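You operate a simulated robot arm through the tools that you are given. There is no shell and no other tool.

Carry out the task below with a simulated robot arm. There is one attempt and no reset: what you move stays moved.

JOB
Beat the neck flat on the anvil block, then turn the chuck once.
Fine: use the mallet and put it back on the ledge; slide the anvil block away before the turn. Where these are worked on the way, their far stop is far enough and under half their travel is too little: anvil block.

It is judged by the outcome, as a careful person would: the job done as asked, and still so three seconds after it is handed in. It fails if anything else is knocked over, pushed out of place, dropped, spilled or broken.

ROBOT AND FRAMES
A 6-joint arm with a two-finger gripper, fixed in place. Base frame: the origin is on the floor under the middle of its stand, x ahead of it, y to its left, z up. Readings come in m, degrees, newtons and seconds.
With the tool pointing down near the work surface it reaches from about 0.54 to 0.8 m from the base axis. Its first joint turns from -166.0 to 166.0 degrees. Payload 1.66 kg.
The TCP is the grasp point between the finger pads, 0.016 m short of the fingertips. In the tool frame z runs along the fingers and y along their closing line. The gripper opens to 0.111 m; its body begins 0.104 m behind the TCP.
Orientation is that of the tool frame in the base frame, as a unit quaternion [x, y, z, w]. With the fingers straight down and closing along the base's y, the tool's x points along the base's -x, its y along +y and its z along -z.

CONTROLS
- The arm moves only by the tool apply_moves. Its argument "rows" is one flat list of numbers, 7 for each row, row after row: the shift along the tool's x, y, z in units of 50 mm (1.0 is 50 mm), then the turn, a rotation vector about the tool's x, y, z in units of 8 degrees (1.0 is 8 degrees), then the finger opening in m, from 0 to 0.111. In form: [dx, dy, dz, ax, ay, az, gripper, dx, dy, dz, ax, ay, az, gripper, ...]. A call has 1 to 20 rows; each row shifts and turns the commanded pose from where the row before left it, along the tool's axes as they then stand. A call with a number of a shift or a turn outside -1 to 1 is refused whole. A row lasts 0.2 s, in which the tool goes at most 0.05 m and 8.6 degrees; a call with a longer step from one row to the next is refused whole, and so is a gripper value outside its range. Where a pose cannot be reached the arm comes as near as it can. A force on the tool above 60 N (or 10 N above the force at the start of the call, whichever is more), or a blocked arm, ends the call early, and 0.2 s more pass. Each finger travels about 0.1698 m/s and halts on what it meets, pressing with about 25 N; the grip force reading is that of the motor and also rises with nothing between the fingers. The clock runs only during rows and for 0.2 s after the last one: add rows that do not move to give the fingers time. The reply holds the time, the measured pose of the TCP, the force on the tool along the base axes, the opening and the grip force, in the units named above and with some noise, with the torque about the TCP (base axes, N m) and any sound that the robot's microphone picked up, and new pictures: "show" is both (left out), scene, wrist or none.
- Cameras (640 x 400 px; columns grow to the right, rows downward): "scene" is fixed at [0.2198, -0.6481, 1.5804]; the picture's right is [0.89, -0.46, 0.00], its down [-0.23, -0.43, -0.87] and it looks along [0.40, 0.77, -0.49] (base axes); focal length 364 px, centre (320, 200). "wrist" rides on the gripper at [0.07, 0.014, -0.143] in the tool frame; the picture's right is [-0.19, 0.98, 0.00], its down [-0.87, -0.17, -0.47] and it looks along [-0.46, -0.09, 0.88] (tool axes); focal length 230 px, centre (320, 200). There is no depth. A picture from a camera that has moved, and an enlarged one, comes with that camera's place and axes in the base frame and with its lens.
- raise_lower(by): moves the trunk up (or, below 0, down) by that many m; the arm rides with it, the base frame stays. It gives what a move gives, with no picture.
- enlarge(camera, box): a new picture of the part [left, top, right, bottom] of that camera's present view, enlarged. The clock stands still meanwhile.
- sign_off(): hands the job in; it is judged then, once.

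Nothing tells you positions but the pictures and the camera data. Unless the task says otherwise, let go and move clear before handing in.

The tools are called after "Call:" as name(argument=value, ...) on one line, values as JSON. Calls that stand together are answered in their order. apply_moves: Moves the arm, as the interface text tells. Its arguments: {"type":"object","properties":{"rows":{"type":"array","items":{"type":"number"}},"show":{"type":"string","enum":["both","scene","wrist","none"]}},"required":["rows"]} The other tools are called the same way: raise_lower (by) moves the trunk up or down; enlarge (camera, box) takes an enlarged picture of a part of a camera's view; sign_off () hands the job in.

At the start:

```text
clock: 0.0
tcp_pos: [0.5157, 0.0155, 1.2946]
tool_rot: [0.0, 1.0, 0.0, 0.0]
force: [0.4, 0.3, 1.8]
wrist_torque: [0.04, 0.0, 0.02]
grip_width: 0.1109
gripper_force: 0.1
trunk travel left (down, up): [-0.125, 0.465]
```

scene: 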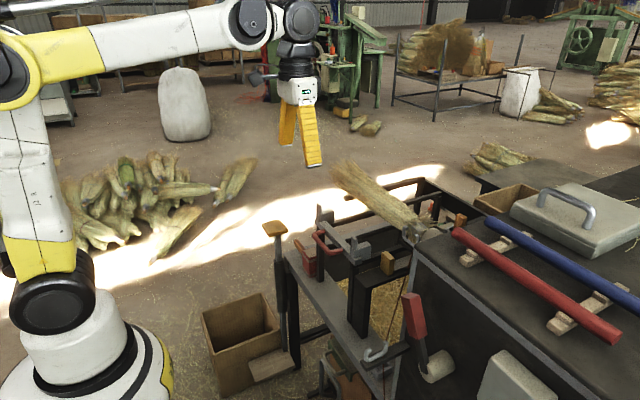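
wrist: 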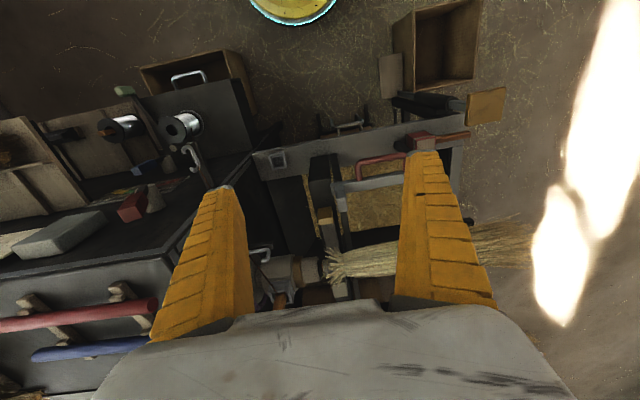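

The scene shows a broom-making bench, with a broom held in some chuck or clamp and tools around it. I'll look closer at both views before I move anything.

Call:
enlarge(camera="scene", box=[260, 150, 480, 290])

Call:
enlarge(camera="scene", box=[260, 260, 480, 400])

Call:
enlarge(camera="wrist", box=[230, 90, 490, 310])

Call:
enlarge(camera="wrist", box=[0, 50, 260, 270])

Call:
enlarge(camera="scene", box=[420, 140, 640, 400])

```text
2.86 times, centred on (370, 220) of scene
camera zoom: at [0.2198, -0.6481, 1.5804], right [0.89, -0.46, 0.0], down [-0.23, -0.43, -0.87], along [0.4, 0.77, -0.49], focal length 1039 px, centre (177, 143)
```

zoom: 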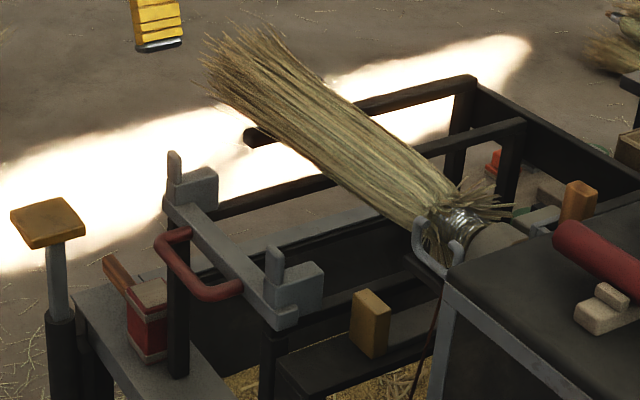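

```text
2.86 times, centred on (370, 330) of scene
camera zoom: at [0.2198, -0.6481, 1.5804], right [0.89, -0.46, 0.0], down [-0.23, -0.43, -0.87], along [0.4, 0.77, -0.49], focal length 1039 px, centre (177, -171)
```

zoom: 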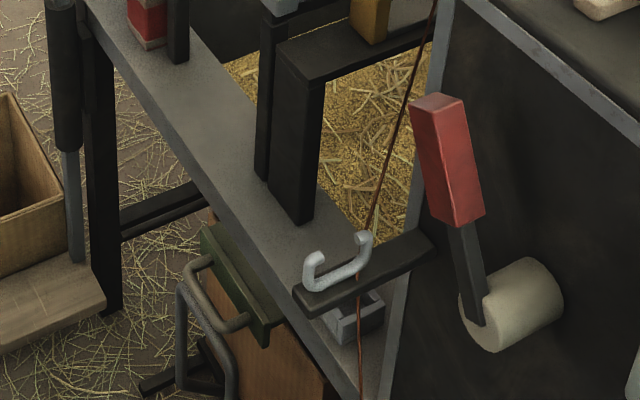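

```text
1.82 times, centred on (360, 200) of wrist
camera zoom: at [0.4465, 0.0301, 1.437], right [0.19, 0.98, 0.0], down [0.87, -0.17, 0.47], along [0.46, -0.09, -0.88], focal length 418 px, centre (247, 200)
```

zoom: 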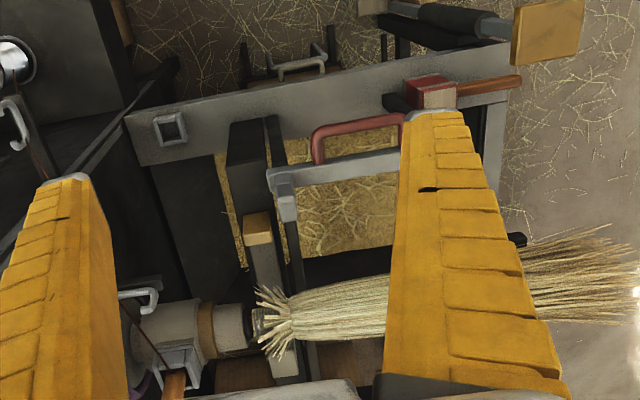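

```text
1.82 times, centred on (130, 160) of wrist
camera zoom: at [0.4465, 0.0301, 1.437], right [0.19, 0.98, 0.0], down [0.87, -0.17, 0.47], along [0.46, -0.09, -0.88], focal length 418 px, centre (666, 273)
```

zoom: 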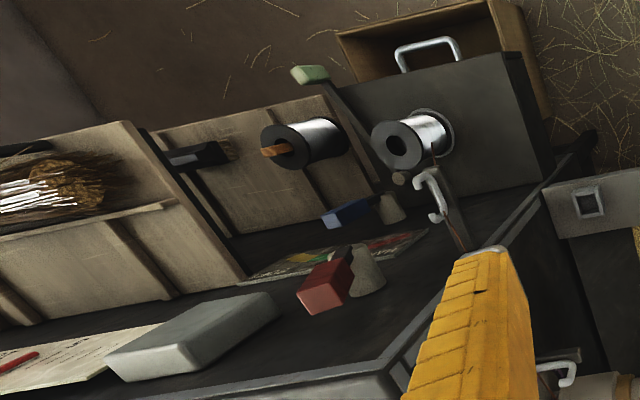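

```text
1.54 times, centred on (530, 270) of scene
camera zoom: at [0.2198, -0.6481, 1.5804], right [0.89, -0.46, 0.0], down [-0.23, -0.43, -0.87], along [0.4, 0.77, -0.49], focal length 559 px, centre (-3, 92)
```

zoom: 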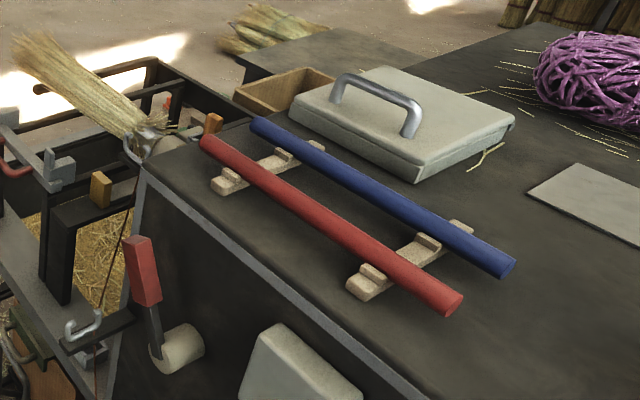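

The broom neck looks to be near (0.85, -0.03, 1.02), and the mallet seems to lie on the grey shelf near (0.67, 0.30, 0.75). I'll move the wrist camera over the chuck for a closer look.

Call:
apply_moves(rows=[-0.82, -0.28, 0.12, 0, 0, 0, 0.111, -0.82, -0.28, 0.12, 0, 0, 0, 0.111, -0.82, -0.28, 0.12, 0, 0, 0, 0.111, -0.82, -0.28, 0.12, 0, 0, 0, 0.111, 0, 0, 0, 0, 0, 0, 0.111], show="both")

```text
clock: 1.2
tcp_pos: [0.6811, -0.0437, 1.2705]
tool_rot: [0.0, 1.0, 0.0, 0.001]
force: [0.0, -1.0, 0.7]
wrist_torque: [0.02, -0.01, 0.02]
grip_width: 0.1107
gripper_force: 0.2
trunk travel left (down, up): [-0.125, 0.465]
camera wrist: at [0.6132, -0.0287, 1.415], right [0.19, 0.98, 0.0], down [0.87, -0.17, 0.47], along [0.46, -0.09, -0.88], focal length 230 px, centre (320, 200)
```

scene: 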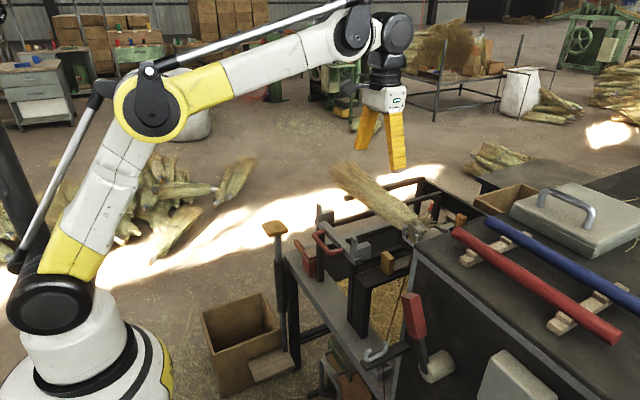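
wrist: 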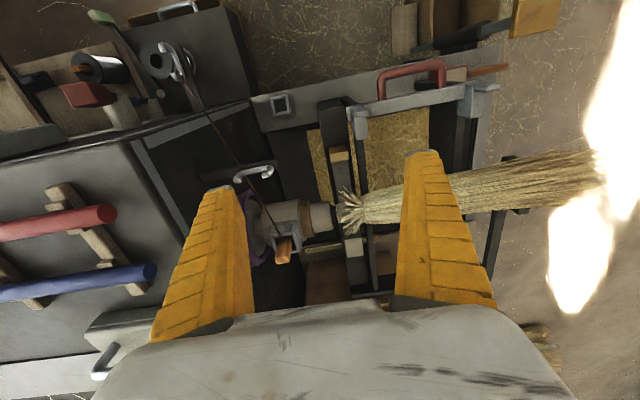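

Call:
enlarge(camera="wrist", box=[230, 130, 430, 305])

Call:
enlarge(camera="wrist", box=[230, 40, 520, 220])

Call:
enlarge(camera="wrist", box=[0, 0, 260, 160])

Call:
enlarge(camera="scene", box=[370, 190, 490, 290])

Call:
enlarge(camera="scene", box=[280, 190, 400, 290])

```text
2.29 times, centred on (330, 218) of wrist
camera zoom: at [0.6132, -0.0287, 1.415], right [0.19, 0.98, 0.0], down [0.87, -0.17, 0.47], along [0.46, -0.09, -0.88], focal length 526 px, centre (297, 160)
```

zoom: 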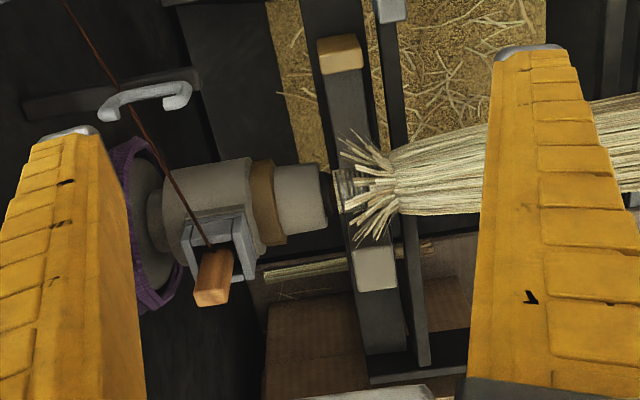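

```text
2.21 times, centred on (375, 130) of wrist
camera zoom: at [0.6132, -0.0287, 1.415], right [0.19, 0.98, 0.0], down [0.87, -0.17, 0.47], along [0.46, -0.09, -0.88], focal length 508 px, centre (199, 354)
```

zoom: 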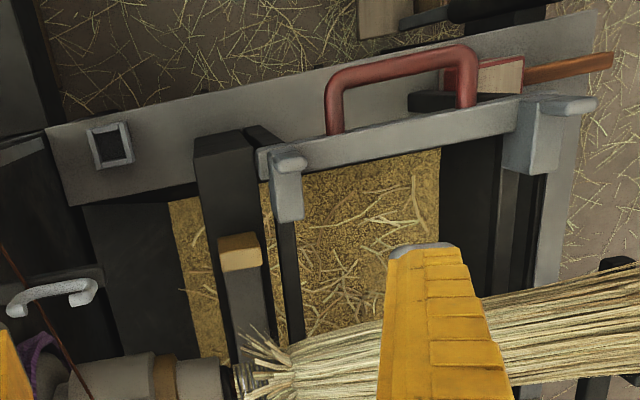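

```text
2.46 times, centred on (130, 80) of wrist
camera zoom: at [0.6132, -0.0287, 1.415], right [0.19, 0.98, 0.0], down [0.87, -0.17, 0.47], along [0.46, -0.09, -0.88], focal length 566 px, centre (788, 495)
```

zoom: 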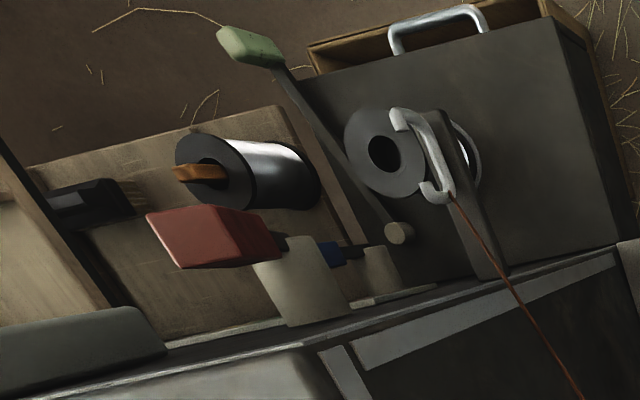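

```text
4.00 times, centred on (430, 240) of scene
camera zoom: at [0.2198, -0.6481, 1.5804], right [0.89, -0.46, 0.0], down [-0.23, -0.43, -0.87], along [0.4, 0.77, -0.49], focal length 1454 px, centre (-120, 40)
```

zoom: 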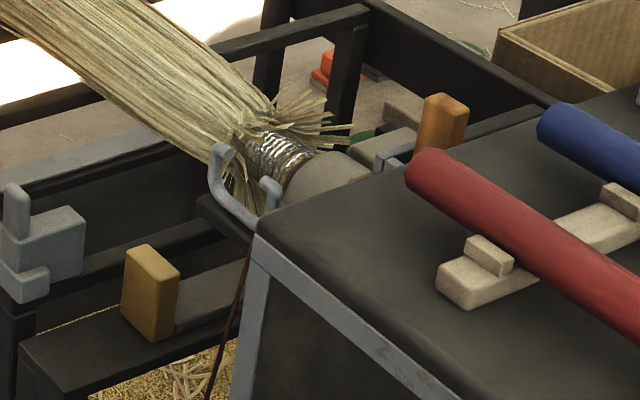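

```text
4.00 times, centred on (340, 240) of scene
camera zoom: at [0.2198, -0.6481, 1.5804], right [0.89, -0.46, 0.0], down [-0.23, -0.43, -0.87], along [0.4, 0.77, -0.49], focal length 1454 px, centre (240, 40)
```

zoom: 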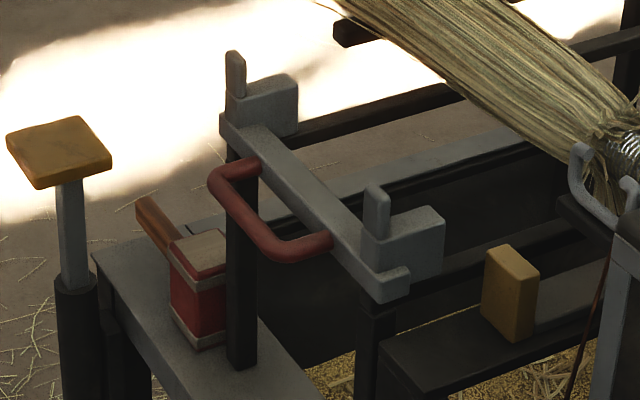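

The mallet stands on its red head with the handle along y. The anvil is the grey slab with the yellow knob, lying under the wire-bound neck. I'll look at the machine front and its levers next, because I need to know how the chuck is turned.

Call:
apply_moves(rows=[0.7, -0.7, -0.15, 0, 0, 0, 0.111, 0.7, -0.7, -0.15, 0, 0, 0, 0.111, 0.7, -0.7, -0.15, 0, 0, 0, 0.111, 0.7, -0.7, -0.15, 0, 0, 0, 0.111, 0.5, -0.8, -0.15, 0, 0, 0, 0.111, 0.2, -0.8, -0.15, 0, 0, 0, 0.111, 0, 0, 0, 0, 0, 0, 0.111], show="wrist")

```text
clock: 2.8
tcp_pos: [0.5073, -0.2634, 1.3161]
tool_rot: [0.0, 1.0, 0.0, 0.0]
force: [0.0, -0.6, -1.0]
wrist_torque: [0.02, 0.01, 0.02]
grip_width: 0.1109
gripper_force: 0.0
trunk travel left (down, up): [-0.125, 0.465]
camera wrist: at [0.4378, -0.2488, 1.4596], right [0.19, 0.98, 0.0], down [0.87, -0.17, 0.47], along [0.46, -0.09, -0.88], focal length 230 px, centre (320, 200)
```

wrist: 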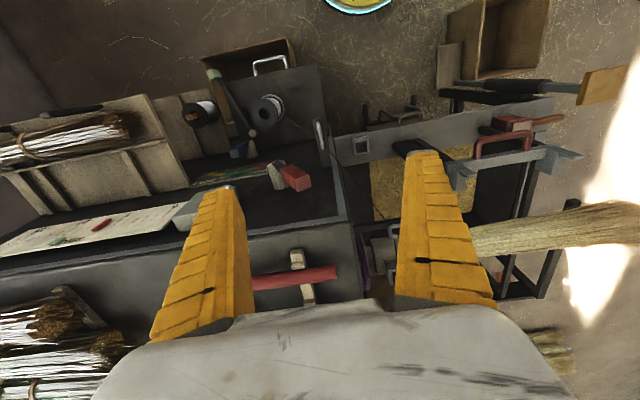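

Call:
enlarge(camera="wrist", box=[170, 30, 370, 230])

Call:
enlarge(camera="wrist", box=[0, 80, 240, 280])

Call:
enlarge(camera="scene", box=[360, 270, 560, 400])

Call:
enlarge(camera="wrist", box=[430, 60, 640, 220])

```text
2.00 times, centred on (270, 130) of wrist
camera zoom: at [0.4378, -0.2488, 1.4596], right [0.19, 0.98, 0.0], down [0.87, -0.17, 0.47], along [0.46, -0.09, -0.88], focal length 460 px, centre (420, 340)
```

zoom: 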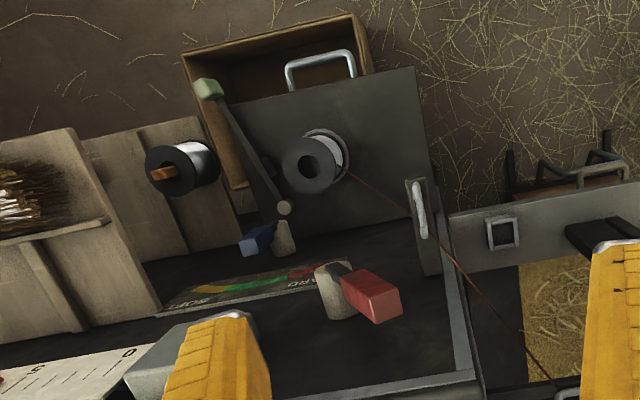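

```text
2.00 times, centred on (120, 180) of wrist
camera zoom: at [0.4378, -0.2488, 1.4596], right [0.19, 0.98, 0.0], down [0.87, -0.17, 0.47], along [0.46, -0.09, -0.88], focal length 460 px, centre (720, 240)
```

zoom: 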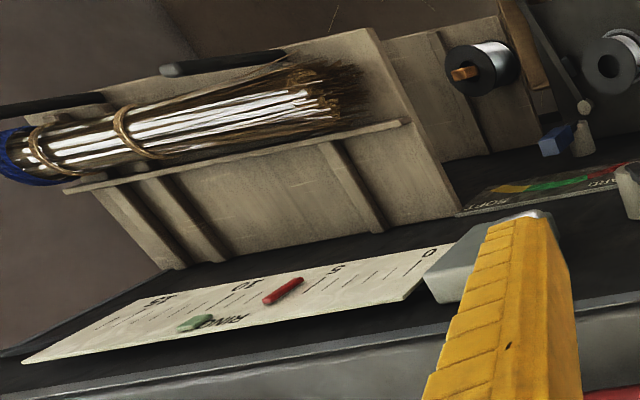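

```text
3.08 times, centred on (460, 335) of scene
camera zoom: at [0.2198, -0.6481, 1.5804], right [0.89, -0.46, 0.0], down [-0.23, -0.43, -0.87], along [0.4, 0.77, -0.49], focal length 1119 px, centre (-111, -215)
```

zoom: 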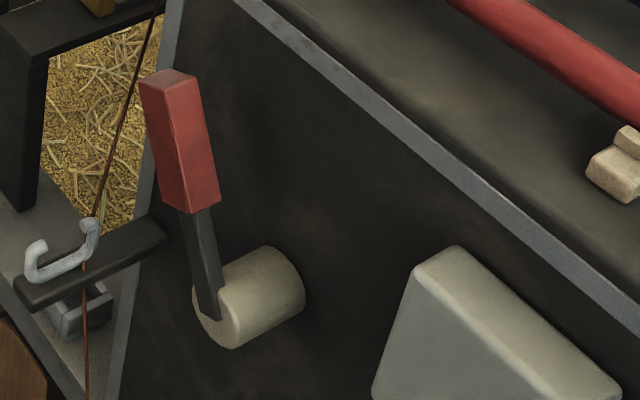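

```text
2.50 times, centred on (535, 140) of wrist
camera zoom: at [0.4378, -0.2488, 1.4596], right [0.19, 0.98, 0.0], down [0.87, -0.17, 0.47], along [0.46, -0.09, -0.88], focal length 575 px, centre (-218, 350)
```

zoom: 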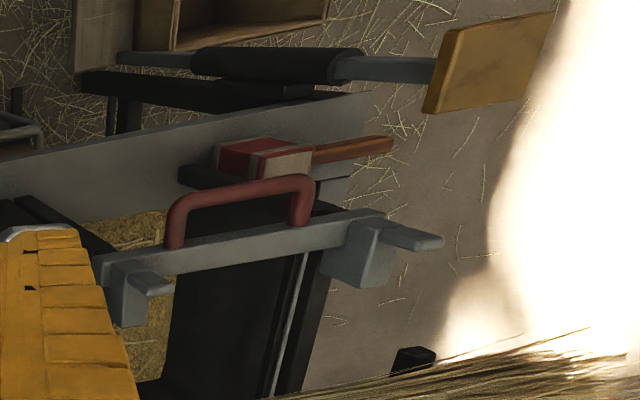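

There are gauges on the machine front (a ruler marked 0–15 and a SOFT–HARD band), plus red and blue levers. The chuck itself seems to carry an orange radial handle, so I'll move the camera in close over it.

Call:
apply_moves(rows=[-0.73, 0.333, 0.24, 0, 0, 0, 0.111, -0.73, 0.333, 0.24, 0, 0, 0, 0.111, -0.73, 0.333, 0.24, 0, 0, 0, 0.111, -0.73, 0.333, 0.24, 0, 0, 0, 0.111, -0.73, 0.333, 0.24, 0, 0, 0, 0.111, -0.73, 0.333, 0.24, 0, 0, 0, 0.111, -0.73, 0.333, 0.24, 0, 0, 0, 0.111, -0.73, 0.333, 0.24, 0, 0, 0, 0.111, 0, 0, 0, 0, 0, 0, 0.111], show="both")

Call:
enlarge(camera="wrist", box=[200, 100, 440, 310])

```text
clock: 4.8
tcp_pos: [0.7684, -0.1246, 1.191]
tool_rot: [0.001, 1.0, 0.0, 0.0]
force: [0.7, 0.5, -0.1]
wrist_torque: [0.0, 0.1, -0.01]
grip_width: 0.111
gripper_force: 0.1
out of reach, approached as far as the arm can: row 7, 8
trunk travel left (down, up): [-0.125, 0.465]
camera wrist: at [0.6993, -0.1096, 1.3347], right [0.19, 0.98, 0.0], down [0.87, -0.17, 0.47], along [0.46, -0.09, -0.88], focal length 230 px, centre (320, 200)
```

scene: 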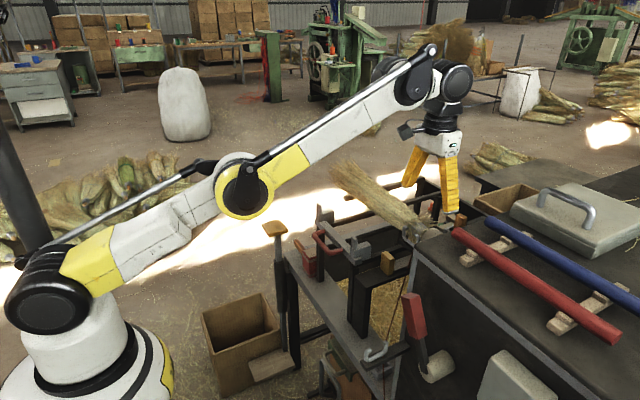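
wrist: 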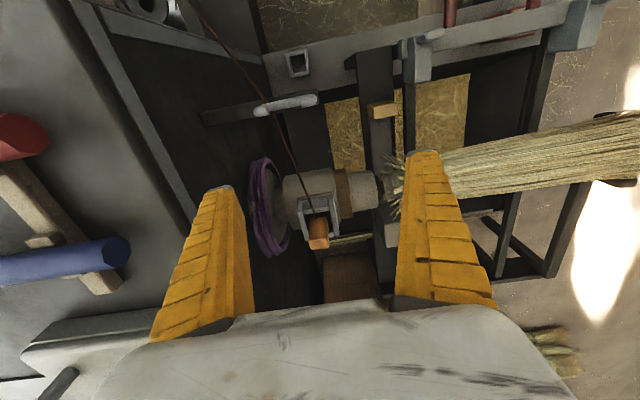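

```text
1.90 times, centred on (320, 205) of wrist
camera zoom: at [0.6993, -0.1096, 1.3347], right [0.19, 0.98, 0.0], down [0.87, -0.17, 0.47], along [0.46, -0.09, -0.88], focal length 438 px, centre (320, 190)
```

zoom: 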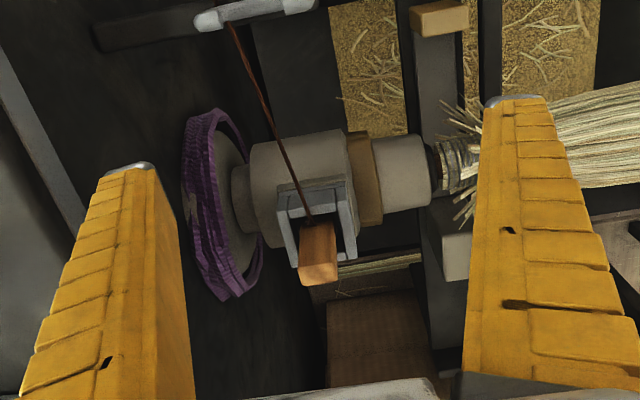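

The chuck has a grey bracket with an orange toggle on it, and the wire runs into that bracket. I'll check what the front gauges say before I decide how to turn it.

Call:
apply_moves(rows=[0.6, 0, -0.7, 0, 0, 0, 0.111, 0.6, -0.4, -0.6, 0, 0, 0, 0.111, 0.66, -0.6, -0.2, 0, 0, 0, 0.111, 0.66, -0.6, -0.2, 0, 0, 0, 0.111, 0.66, -0.6, -0.2, 0, 0, 0, 0.111, 0.66, -0.6, -0.2, 0, 0, 0, 0.111, 0.66, -0.6, -0.1, 0, 0, 0, 0.111, 0.66, -0.65, 0, 0, 0, 0, 0.111, 0.66, -0.7, 0, 0, 0, 0, 0.111, 0.3, -0.7, 0, 0, 0, 0, 0.111, 0, 0, 0, 0, 0, 0, 0.111], show="wrist")

Call:
enlarge(camera="wrist", box=[150, 30, 450, 300])

```text
clock: 7.2
tcp_pos: [0.4929, -0.416, 1.3181]
tool_rot: [0.0, 1.0, 0.0, -0.001]
force: [0.4, 0.9, -0.7]
wrist_torque: [0.0, 0.0, 0.01]
grip_width: 0.1108
gripper_force: 0.1
out of reach, approached as far as the arm can: row 6, 7, 8, 9
trunk travel left (down, up): [-0.125, 0.465]
camera wrist: at [0.4226, -0.4017, 1.4617], right [0.19, 0.98, 0.0], down [0.87, -0.17, 0.47], along [0.46, -0.09, -0.88], focal length 230 px, centre (320, 200)
```

wrist: 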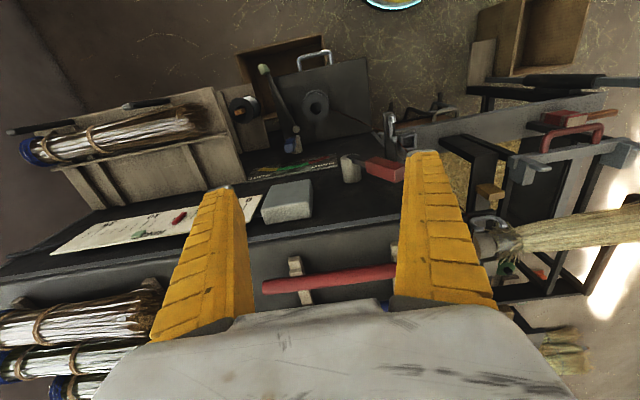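

```text
1.48 times, centred on (300, 165) of wrist
camera zoom: at [0.4226, -0.4017, 1.4617], right [0.19, 0.98, 0.0], down [0.87, -0.17, 0.47], along [0.46, -0.09, -0.88], focal length 341 px, centre (350, 252)
```

zoom: 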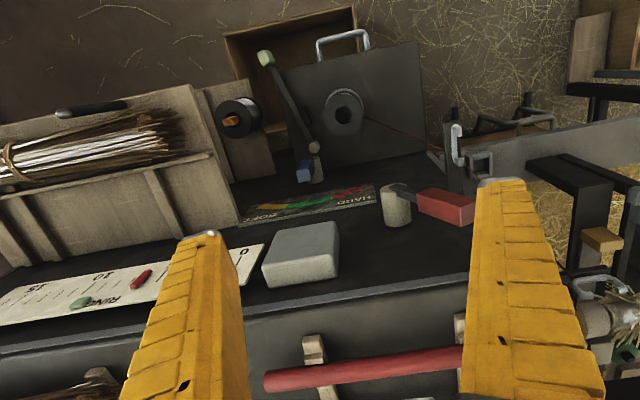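

The machine top is at about z = 1.16 and its side wall is near y = -0.24, with the chuck sticking out toward +y. I'll tilt the wrist camera to look at the chuck from the robot side.

Call:
apply_moves(rows=[0, 0.5, 0, 0, -0.94, 0, 0.111, 0, 0.5, 0, 0, -0.94, 0, 0.111, 0, 0.5, 0, 0, -0.94, 0, 0.111, 0, 0.5, 0, 0, -0.94, 0, 0.111, 0, 0.85, 0, 0, 0, 0, 0.111, 0, 0.85, 0, 0, 0, 0, 0.111, 0, 0.85, 0, 0, 0, 0, 0.111, 0, 0.85, 0, 0, 0, 0, 0.111, 0, 0.7, 0, 0, 0, 0, 0.111, -0.12, 0, 0.7, 0, 0, 0, 0.111, -0.12, 0, 0.7, 0, 0, 0, 0.111, -0.12, 0, 0.7, 0, 0, 0, 0.111, -0.12, 0, 0.7, 0, 0, 0, 0.111, 0, 0, 0, 0, 0, 0, 0.111], show="wrist")

Call:
enlarge(camera="wrist", box=[220, 100, 420, 300])

```text
clock: 10.2
tcp_pos: [0.7609, -0.2487, 1.3177]
tool_rot: [-0.001, 0.966, 0.001, 0.259]
force: [0.6, -0.1, -0.1]
wrist_torque: [0.01, -0.03, 0.01]
grip_width: 0.1109
gripper_force: 0.2
out of reach, approached as far as the arm can: row 1, 2, 3, 4, 5, 6, 7, 8, 9
trunk travel left (down, up): [-0.125, 0.465]
camera wrist: at [0.6292, -0.2344, 1.4073], right [0.16, 0.98, 0.1], down [0.51, -0.17, 0.84], along [0.84, -0.09, -0.53], focal length 230 px, centre (320, 200)
```

wrist: 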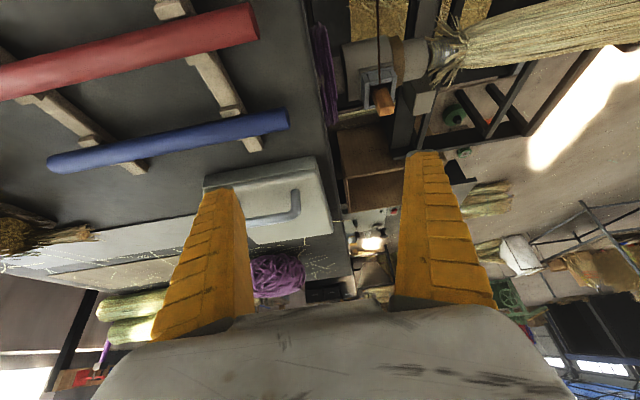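

```text
2.00 times, centred on (320, 200) of wrist
camera zoom: at [0.6292, -0.2344, 1.4073], right [0.16, 0.98, 0.1], down [0.51, -0.17, 0.84], along [0.84, -0.09, -0.53], focal length 460 px, centre (320, 200)
```

zoom: 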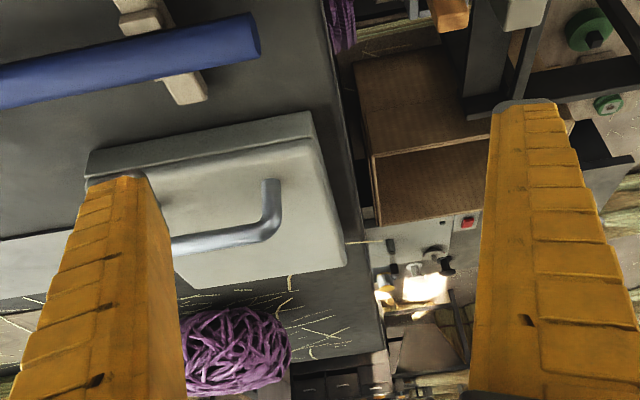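

The command was pushed outward by the inner reach limit, but the arm is safe above the machine. I'll shift toward +y and back so I can see the chuck from the robot side.

Call:
apply_moves(rows=[0, 0.8, 0, 0, 0, 0, 0.111, 0, 0.8, 0, 0, 0, 0, 0.111, 0, 0.8, 0, 0, 0, 0, 0.111, 0, 0.8, 0, 0, 0, 0, 0.111, 0, 0.8, 0, 0, 0, 0, 0.111, 0.68, 0, 0.18, 0, 0, 0, 0.111, 0.68, 0, 0.18, 0, 0, 0, 0.111, 0.68, 0, 0.18, 0, 0, 0, 0.111, 0.68, 0, 0.18, 0, 0, 0, 0.111, 0, 0, 0, 0, 0, 0, 0.111], show="wrist")

Call:
enlarge(camera="wrist", box=[160, 60, 420, 260])

```text
clock: 12.4
tcp_pos: [0.7852, -0.0612, 1.2581]
tool_rot: [0.0, 0.966, 0.0, 0.259]
force: [0.9, 0.3, -0.1]
wrist_torque: [0.02, 0.0, 0.0]
grip_width: 0.111
gripper_force: 0.1
out of reach, approached as far as the arm can: row 4, 5, 6, 7, 8, 9
trunk travel left (down, up): [-0.125, 0.465]
camera wrist: at [0.6558, -0.047, 1.3469], right [0.17, 0.98, 0.1], down [0.51, -0.17, 0.84], along [0.84, -0.09, -0.53], focal length 230 px, centre (320, 200)
```

wrist: 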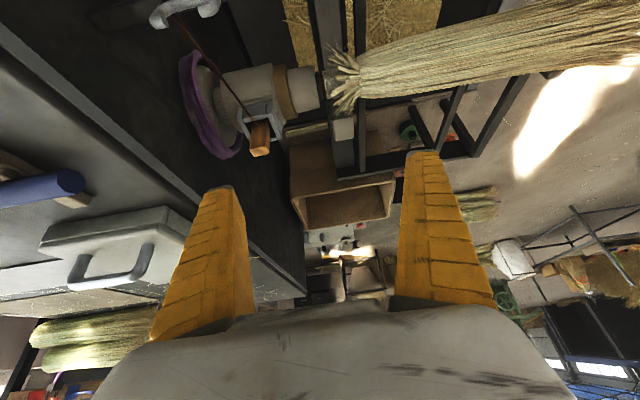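

```text
2.00 times, centred on (290, 160) of wrist
camera zoom: at [0.6558, -0.047, 1.3469], right [0.17, 0.98, 0.1], down [0.51, -0.17, 0.84], along [0.84, -0.09, -0.53], focal length 460 px, centre (380, 280)
```

zoom: 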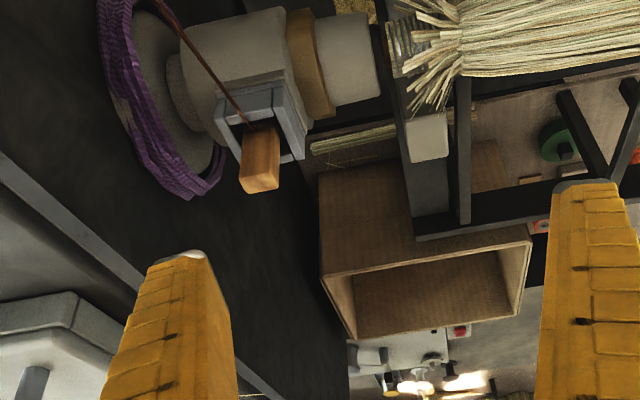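

The chuck carries an upright orange handle in a square bracket, running radially from the axis at about x 0.87, z 1.01. I'll straighten the tool and go to look at the mallet on the ledge.

Call:
apply_moves(rows=[0, 0, -0.3, 0, 0.94, 0, 0.111, 0, 0, -0.3, 0, 0.94, 0, 0.111, 0.3, 0, 0, 0, 0.94, 0, 0.111, 0.3, 0, 0, 0, 0.94, 0, 0.111, 0, 0, 0, 0, 0, 0, 0.111], show="none")

```text
clock: 13.6
tcp_pos: [0.7294, -0.0584, 1.2724]
tool_rot: [-0.001, 1.0, 0.0, -0.001]
force: [0.4, -0.3, -0.3]
wrist_torque: [-0.03, 0.04, 0.01]
grip_width: 0.111
gripper_force: 0.1
out of reach, approached as far as the arm can: row 4
trunk travel left (down, up): [-0.125, 0.465]
```

Call:
apply_moves(rows=[0.87, 0, 0, 0, 0, 0, 0.111, 0.87, 0, 0, 0, 0, 0, 0.111, 0.87, 0, 0, 0, 0, 0, 0.111, 0, 0.8, 0.3, 0, 0, 0, 0.111, 0, 0.8, 0.3, 0, 0, 0, 0.111, 0, 0.8, 0.3, 0, 0, 0, 0.111, 0, 0.8, 0.3, 0, 0, 0, 0.111, 0, 0.76, 0.64, 0, 0, 0, 0.111, 0, 0.76, 0.64, 0, 0, 0, 0.111, 0, 0.76, 0.64, 0, 0, 0, 0.111, 0, 0.76, 0.64, 0, 0, 0, 0.111, 0, 0.76, 0.64, 0, 0, 0, 0.111, 0, 0, 0, 0, 0, 0, 0.111], show="both")

Call:
enlarge(camera="wrist", box=[200, 60, 440, 260])

```text
clock: 16.4
tcp_pos: [0.7098, 0.3041, 1.1307]
tool_rot: [0.0, 1.0, -0.001, 0.0]
force: [0.0, 0.7, -0.4]
wrist_torque: [-0.04, -0.01, -0.02]
grip_width: 0.1109
gripper_force: 0.0
out of reach, approached as far as the arm can: row 2, 3, 4, 6, 8, 9, 10, 11, 12
trunk travel left (down, up): [-0.125, 0.465]
camera wrist: at [0.6403, 0.3192, 1.2752], right [0.19, 0.98, 0.0], down [0.87, -0.17, 0.47], along [0.46, -0.09, -0.88], focal length 230 px, centre (320, 200)
```

scene: 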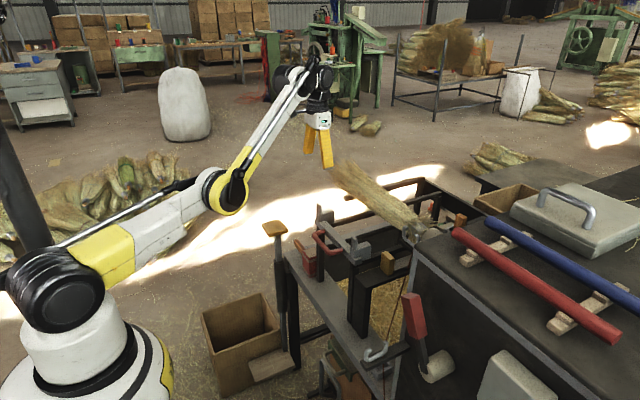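
wrist: 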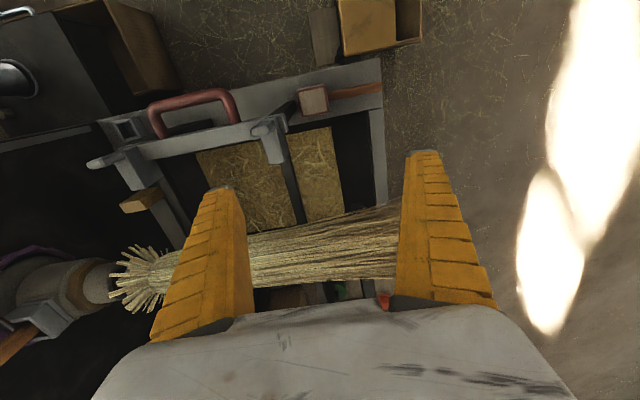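

```text
2.00 times, centred on (320, 160) of wrist
camera zoom: at [0.6403, 0.3192, 1.2752], right [0.19, 0.98, 0.0], down [0.87, -0.17, 0.47], along [0.46, -0.09, -0.88], focal length 460 px, centre (320, 280)
```

zoom: 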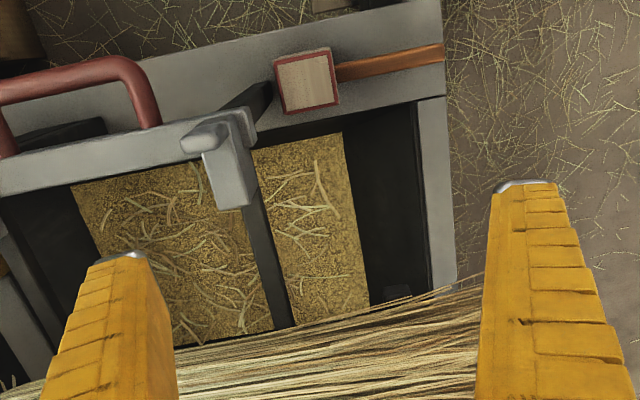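

The arm seems to have flipped to an elbow-down pose when it stretched, which would explain the odd reach limits. I'll check its shape before doing anything else.

Call:
enlarge(camera="scene", box=[0, 50, 360, 350])

```text
1.33 times, centred on (180, 200) of scene
camera zoom: at [0.2198, -0.6481, 1.5804], right [0.89, -0.46, 0.0], down [-0.23, -0.43, -0.87], along [0.4, 0.77, -0.49], focal length 485 px, centre (507, 200)
```

zoom: 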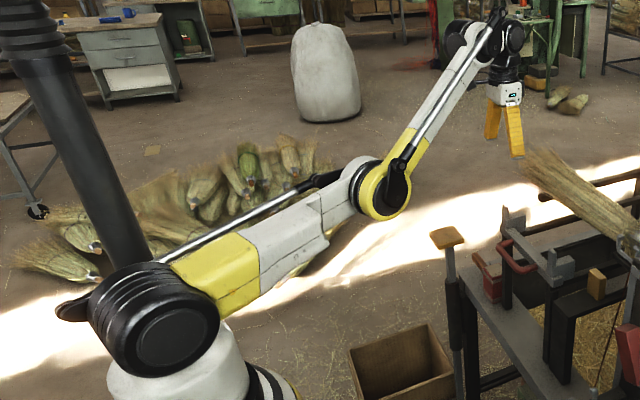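

It is elbow-down, which I want to undo before working low. I'll raise the trunk for clearance, swing out over the empty floor at +y, and stretch and drop the hand there so the elbow comes back up.

Call:
raise_lower(by=0.25)

```text
clock: 19.0
tcp_pos: [0.7094, 0.3044, 1.3811]
tool_rot: [0.0, 1.0, 0.0, -0.001]
force: [0.1, 0.2, -0.6]
wrist_torque: [-0.02, 0.02, -0.03]
grip_width: 0.1111
gripper_force: 0.1
trunk travel left (down, up): [-0.375, 0.215]
```

Call:
apply_moves(rows=[0.43, 0.86, 0, 0, 0, 0, 0.111, 0.43, 0.86, 0, 0, 0, 0, 0.111, 0.43, 0.86, 0, 0, 0, 0, 0.111, 0.43, 0.86, 0, 0, 0, 0, 0.111, 0.43, 0.86, 0, 0, 0, 0, 0.111, 0.43, 0.86, 0, 0, 0, 0, 0.111, 0.43, 0.86, 0, 0, 0, 0, 0.111, -0.4, 0.4, 0.6, 0, 0, 0, 0.111, -0.4, 0.4, 0.7, 0, 0, 0, 0.111, -0.4, 0.4, 0.7, 0, 0, 0, 0.111, 0, 0, 0.9, 0, 0, 0, 0.111, 0, 0, 0.9, 0, 0, 0, 0.111, 0.4, -0.4, 0.6, 0, 0, 0, 0.111, 0.4, -0.4, 0.6, 0, 0, 0, 0.111, 0, 0, 0, 0, 0, 0, 0.111], show="scene")

```text
clock: 22.2
tcp_pos: [0.5426, 0.5565, 1.1126]
tool_rot: [0.0, 1.0, -0.001, -0.001]
force: [-0.4, -1.4, 0.6]
wrist_torque: [0.0, -0.03, 0.02]
grip_width: 0.1107
gripper_force: 0.1
out of reach, approached as far as the arm can: row 6, 7, 8, 9, 10, 11
trunk travel left (down, up): [-0.375, 0.215]
```

scene: 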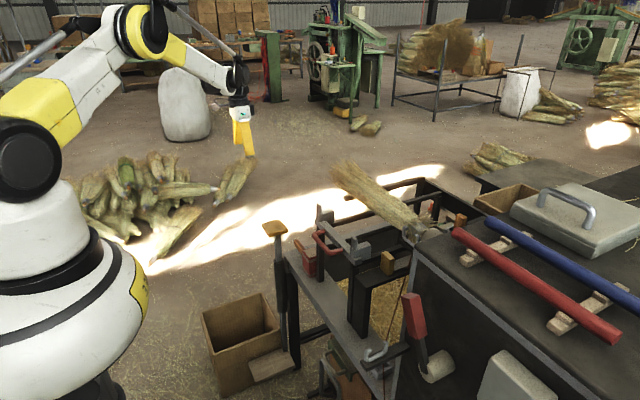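

The elbow is up again, with the trunk raised 0.25 m. Before using the mallet I want a close look at the anvil slide under the neck, because the pale block at its far end may be the anvil itself.

Call:
apply_moves(rows=[-0.12, -0.9, -0.18, 0, 0, 0, 0.111, -0.12, -0.9, -0.18, 0, 0, 0, 0.111, -0.12, -0.9, -0.18, 0, 0, 0, 0.111, -0.12, -0.9, -0.18, 0, 0, 0, 0.111, -0.12, -0.9, -0.18, 0, 0, 0, 0.111, -0.12, -0.9, -0.18, 0, 0, 0, 0.111, -0.12, -0.9, -0.18, 0, 0, 0, 0.111, -0.12, -0.9, -0.18, 0, 0, 0, 0.111, -0.12, -0.9, -0.18, 0, 0, 0, 0.111, -0.12, -0.9, -0.18, 0, 0, 0, 0.111, -0.7, -0.3, 0.16, 0, 0, 0, 0.111, -0.7, -0.3, 0.16, 0, 0, 0, 0.111, -0.7, -0.3, 0.16, 0, 0, 0, 0.111, -0.7, -0.3, 0.16, 0, 0, 0, 0.111, -0.7, -0.3, 0.16, 0, 0, 0, 0.111, 0, 0, 0, 0, 0, 0, 0.111], show="both")

Call:
enlarge(camera="wrist", box=[230, 60, 430, 300])

```text
clock: 25.6
tcp_pos: [0.7799, 0.0262, 1.1621]
tool_rot: [0.0, 1.0, 0.0, 0.0]
force: [-0.7, -0.5, 1.4]
wrist_torque: [-0.02, -0.02, -0.02]
grip_width: 0.1109
gripper_force: 0.1
trunk travel left (down, up): [-0.375, 0.215]
camera wrist: at [0.7105, 0.0405, 1.3047], right [0.19, 0.98, 0.0], down [0.87, -0.17, 0.47], along [0.46, -0.09, -0.88], focal length 230 px, centre (320, 200)
```

scene: 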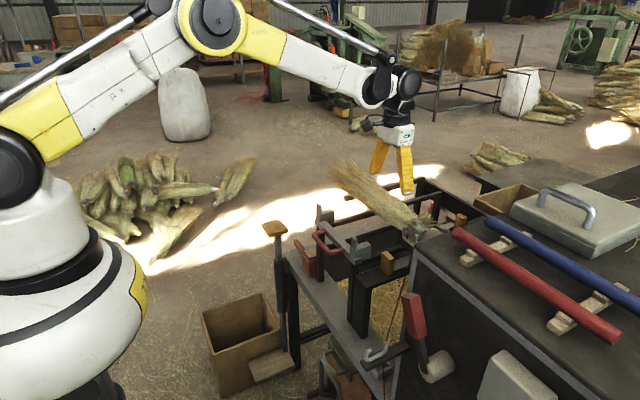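
wrist: 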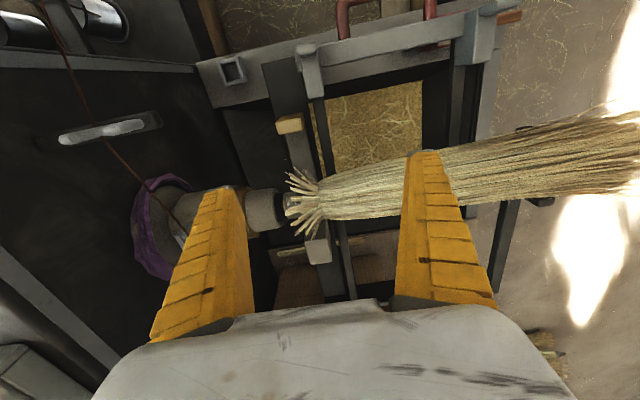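

```text
1.67 times, centred on (330, 180) of wrist
camera zoom: at [0.7105, 0.0405, 1.3047], right [0.19, 0.98, 0.0], down [0.87, -0.17, 0.47], along [0.46, -0.09, -0.88], focal length 384 px, centre (303, 233)
```

zoom: 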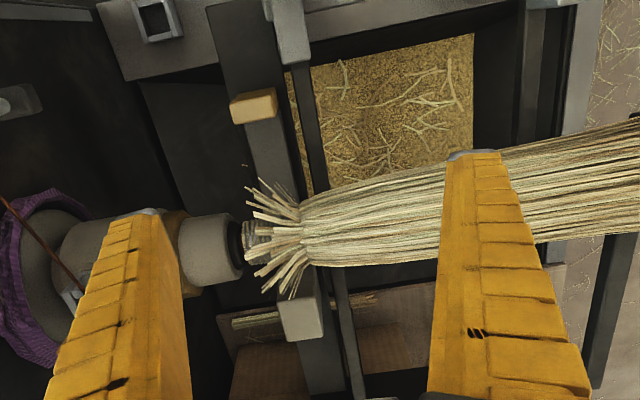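

The pale block triangulates to about (1.01, -0.02, 0.94) and the yellow knob to (0.76, -0.02, 0.93). I'll tilt for a lower, more frontal view to see what actually lies under the neck.

Call:
apply_moves(rows=[0.7, -0.47, 0, 0, 0, 0, 0.111, 0.7, -0.47, 0, 0, 0, 0, 0.111, 0.7, -0.47, 0, 0, 0, 0, 0.111, 0, 0, 0, 0, -0.8125, 0, 0.111, 0, 0, 0, 0, -0.8125, 0, 0.111, 0, 0, 0, 0, -0.8125, 0, 0.111, 0, 0, 0, 0, -0.8125, 0, 0.111, 0.263, 0, 0.54, 0, 0, 0, 0.111, 0.263, 0, 0.54, 0, 0, 0, 0.111, 0, 0, 0, 0, 0, 0, 0.111], show="wrist")

Call:
enlarge(camera="wrist", box=[230, 80, 410, 240])

```text
clock: 27.8
tcp_pos: [0.6746, -0.0416, 1.1017]
tool_rot: [0.0, 0.975, 0.0, 0.224]
force: [0.0, 0.1, -0.6]
wrist_torque: [0.04, 0.02, -0.02]
grip_width: 0.111
gripper_force: 0.0
trunk travel left (down, up): [-0.375, 0.215]
camera wrist: at [0.5496, -0.0267, 1.1998], right [0.17, 0.98, 0.08], down [0.57, -0.17, 0.8], along [0.8, -0.09, -0.59], focal length 230 px, centre (320, 200)
```

wrist: 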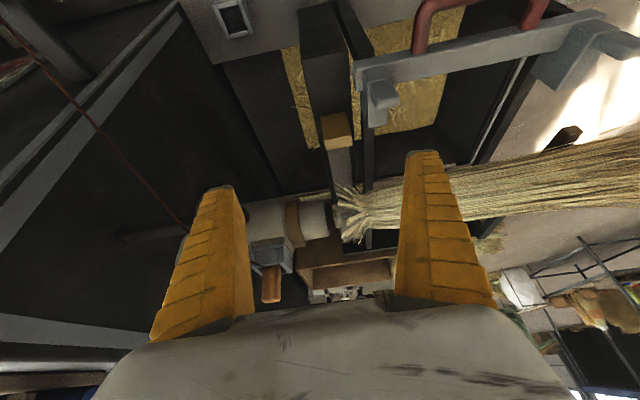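

```text
2.50 times, centred on (320, 160) of wrist
camera zoom: at [0.5496, -0.0267, 1.1998], right [0.17, 0.98, 0.08], down [0.57, -0.17, 0.8], along [0.8, -0.09, -0.59], focal length 575 px, centre (320, 300)
```

zoom: 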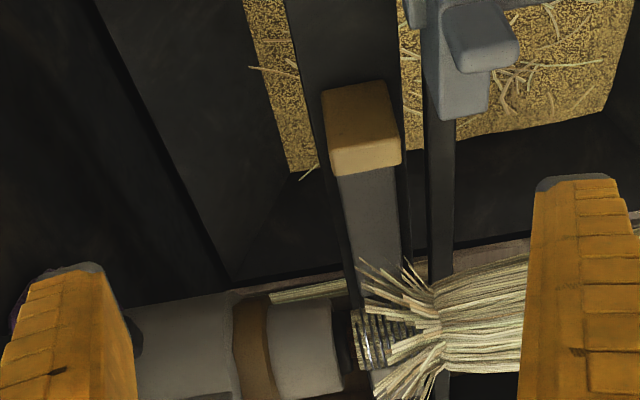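

Call:
enlarge(camera="wrist", box=[310, 140, 380, 250])

Call:
enlarge(camera="scene", box=[370, 200, 450, 270])

```text
3.64 times, centred on (345, 195) of wrist
camera zoom: at [0.5496, -0.0267, 1.1998], right [0.17, 0.98, 0.08], down [0.57, -0.17, 0.8], along [0.8, -0.09, -0.59], focal length 837 px, centre (229, 218)
```

zoom: 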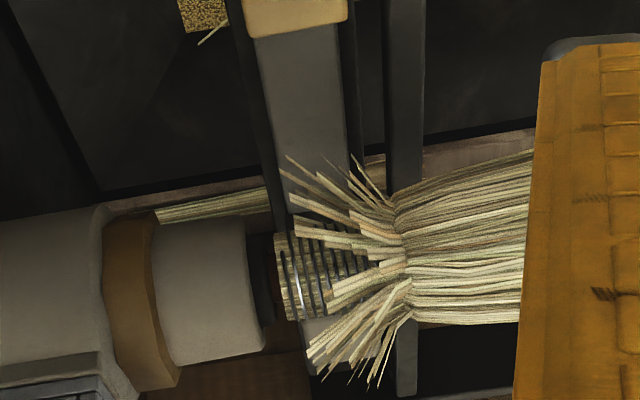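

```text
5.71 times, centred on (410, 235) of scene
camera zoom: at [0.2198, -0.6481, 1.5804], right [0.89, -0.46, 0.0], down [-0.23, -0.43, -0.87], along [0.4, 0.77, -0.49], focal length 2078 px, centre (-194, 0)
```

zoom: 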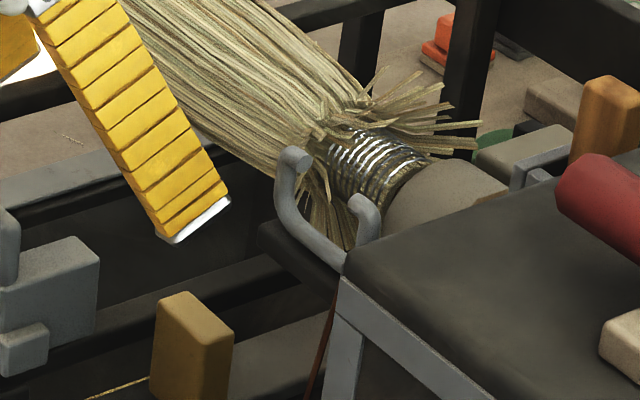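

The slab under the neck is well below it (z about 0.89), while the pale block at the far end reaches about 0.97, close to the underside of the neck. I'll look at that pale block from closer above.

Call:
apply_moves(rows=[-0.263, 0, -0.54, 0, 0, 0, 0.111, -0.263, 0, -0.54, 0, 0, 0, 0.111, 0, 0, 0, 0, 0.8125, 0, 0.111, 0, 0, 0, 0, 0.8125, 0, 0.111, 0, 0, 0, 0, 0.8125, 0, 0.111, 0, 0, 0, 0, 0.8125, 0, 0.111, -0.8, 0.05, -0.2, 0, 0, 0, 0.111, -0.8, 0.05, -0.2, 0, 0, 0, 0.111, -0.8, 0.05, -0.2, 0, 0, 0, 0.111, -0.8, 0.05, -0.2, 0, 0, 0, 0.111, 0, 0, 0, 0, 0, 0, 0.111], show="wrist")

Call:
enlarge(camera="wrist", box=[240, 120, 400, 300])

```text
clock: 30.2
tcp_pos: [0.8325, -0.0298, 1.2031]
tool_rot: [0.0, 1.0, -0.001, 0.0]
force: [0.0, 0.3, -0.4]
wrist_torque: [0.01, 0.0, -0.01]
grip_width: 0.1107
gripper_force: 0.1
trunk travel left (down, up): [-0.375, 0.215]
camera wrist: at [0.7623, -0.0166, 1.347], right [0.19, 0.98, 0.0], down [0.87, -0.17, 0.47], along [0.46, -0.09, -0.88], focal length 230 px, centre (320, 200)
```

wrist: 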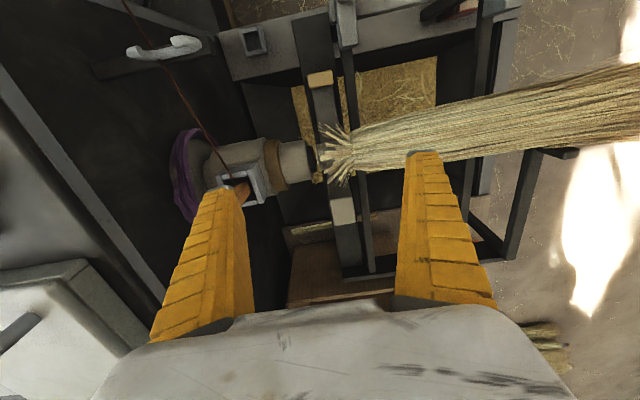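

```text
2.22 times, centred on (320, 210) of wrist
camera zoom: at [0.7623, -0.0166, 1.347], right [0.19, 0.98, 0.0], down [0.87, -0.17, 0.47], along [0.46, -0.09, -0.88], focal length 511 px, centre (320, 178)
```

zoom: 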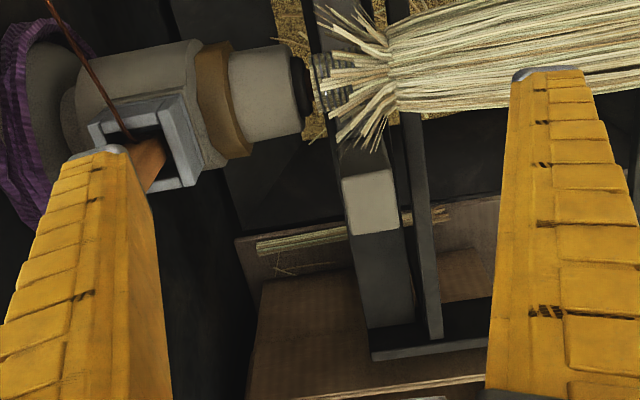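

The pale block (top about z 0.977 at x 0.987) is the anvil block. It is currently clear of the neck (x 0.867) and is pulled by the yellow knob. I'll check the clearance next to the carriage bar before pulling it under the neck.

Call:
enlarge(camera="wrist", box=[200, 0, 460, 130])

Call:
enlarge(camera="scene", box=[310, 195, 430, 295])

```text
2.46 times, centred on (330, 65) of wrist
camera zoom: at [0.7623, -0.0166, 1.347], right [0.19, 0.98, 0.0], down [0.87, -0.17, 0.47], along [0.46, -0.09, -0.88], focal length 566 px, centre (295, 532)
```

zoom: 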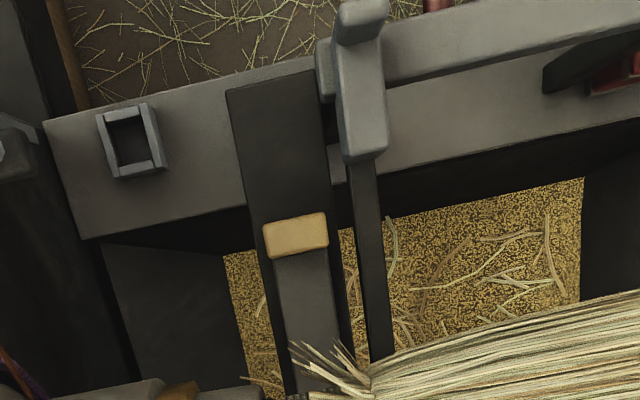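

```text
4.00 times, centred on (370, 245) of scene
camera zoom: at [0.2198, -0.6481, 1.5804], right [0.89, -0.46, 0.0], down [-0.23, -0.43, -0.87], along [0.4, 0.77, -0.49], focal length 1454 px, centre (120, 20)
```

zoom: 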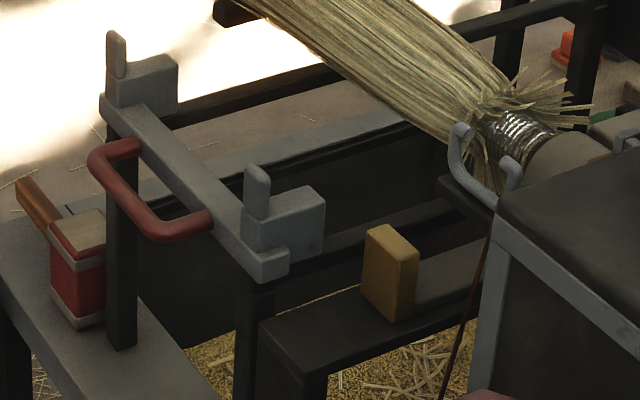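

The bar end is at about y = 0.012 beside the knob's path, so I'll grip the knob across its thin x-direction with the tool yawed 90°. First I'll back off, rotate, and take a look.

Call:
apply_moves(rows=[0.9, 0.13, 0, 0, 0, 0, 0.08, 0.9, 0.13, 0, 0, 0, 0, 0.06, 0, 0, 0, 0, 0, 1, 0.06, 0, 0, 0, 0, 0, 1, 0.06, 0, 0, 0, 0, 0, 1, 0.06, 0, 0, 0, 0, 0, 1, 0.06, 0, 0, 0, 0, 0, 1, 0.06, 0, 0, 0, 0, 0, 1, 0.06, 0, 0, 0, 0, 0, 1, 0.06, 0, 0, 0, 0, 0, 1, 0.06, 0, 0, 0, 0, 0, 1, 0.06, 0, 0, 0, 0, 0, 1, 0.06, 0, 0, 0, 0, 0, 1, 0.06, 0, 0, 0, 0, 0, 0.25, 0.06, 0, 0, 0, 0, 0, 0, 0.06], show="both")

```text
clock: 33.4
tcp_pos: [0.7444, -0.0169, 1.2014]
tool_rot: [0.708, 0.706, -0.001, 0.0]
force: [-0.8, -1.0, -0.1]
wrist_torque: [-0.01, -0.01, -0.02]
grip_width: 0.0622
gripper_force: 1.5
trunk travel left (down, up): [-0.375, 0.215]
camera wrist: at [0.7585, 0.0533, 1.3449], right [0.98, -0.19, 0.0], down [-0.17, -0.86, 0.47], along [-0.09, -0.46, -0.88], focal length 230 px, centre (320, 200)
```

scene: 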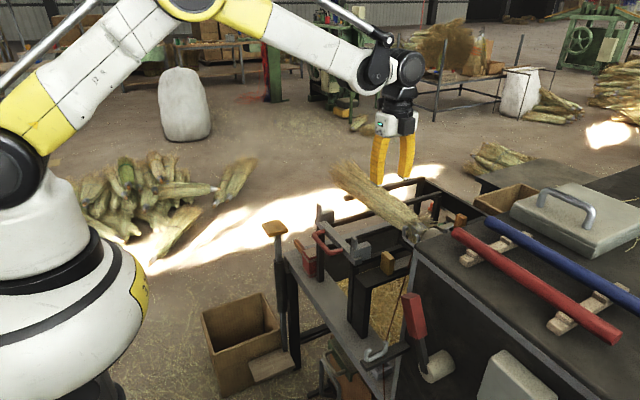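
wrist: 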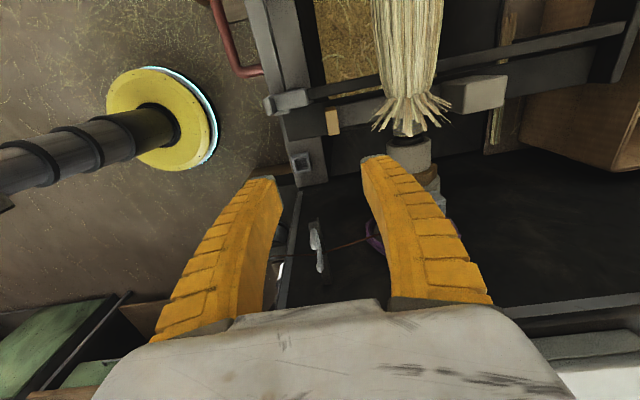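

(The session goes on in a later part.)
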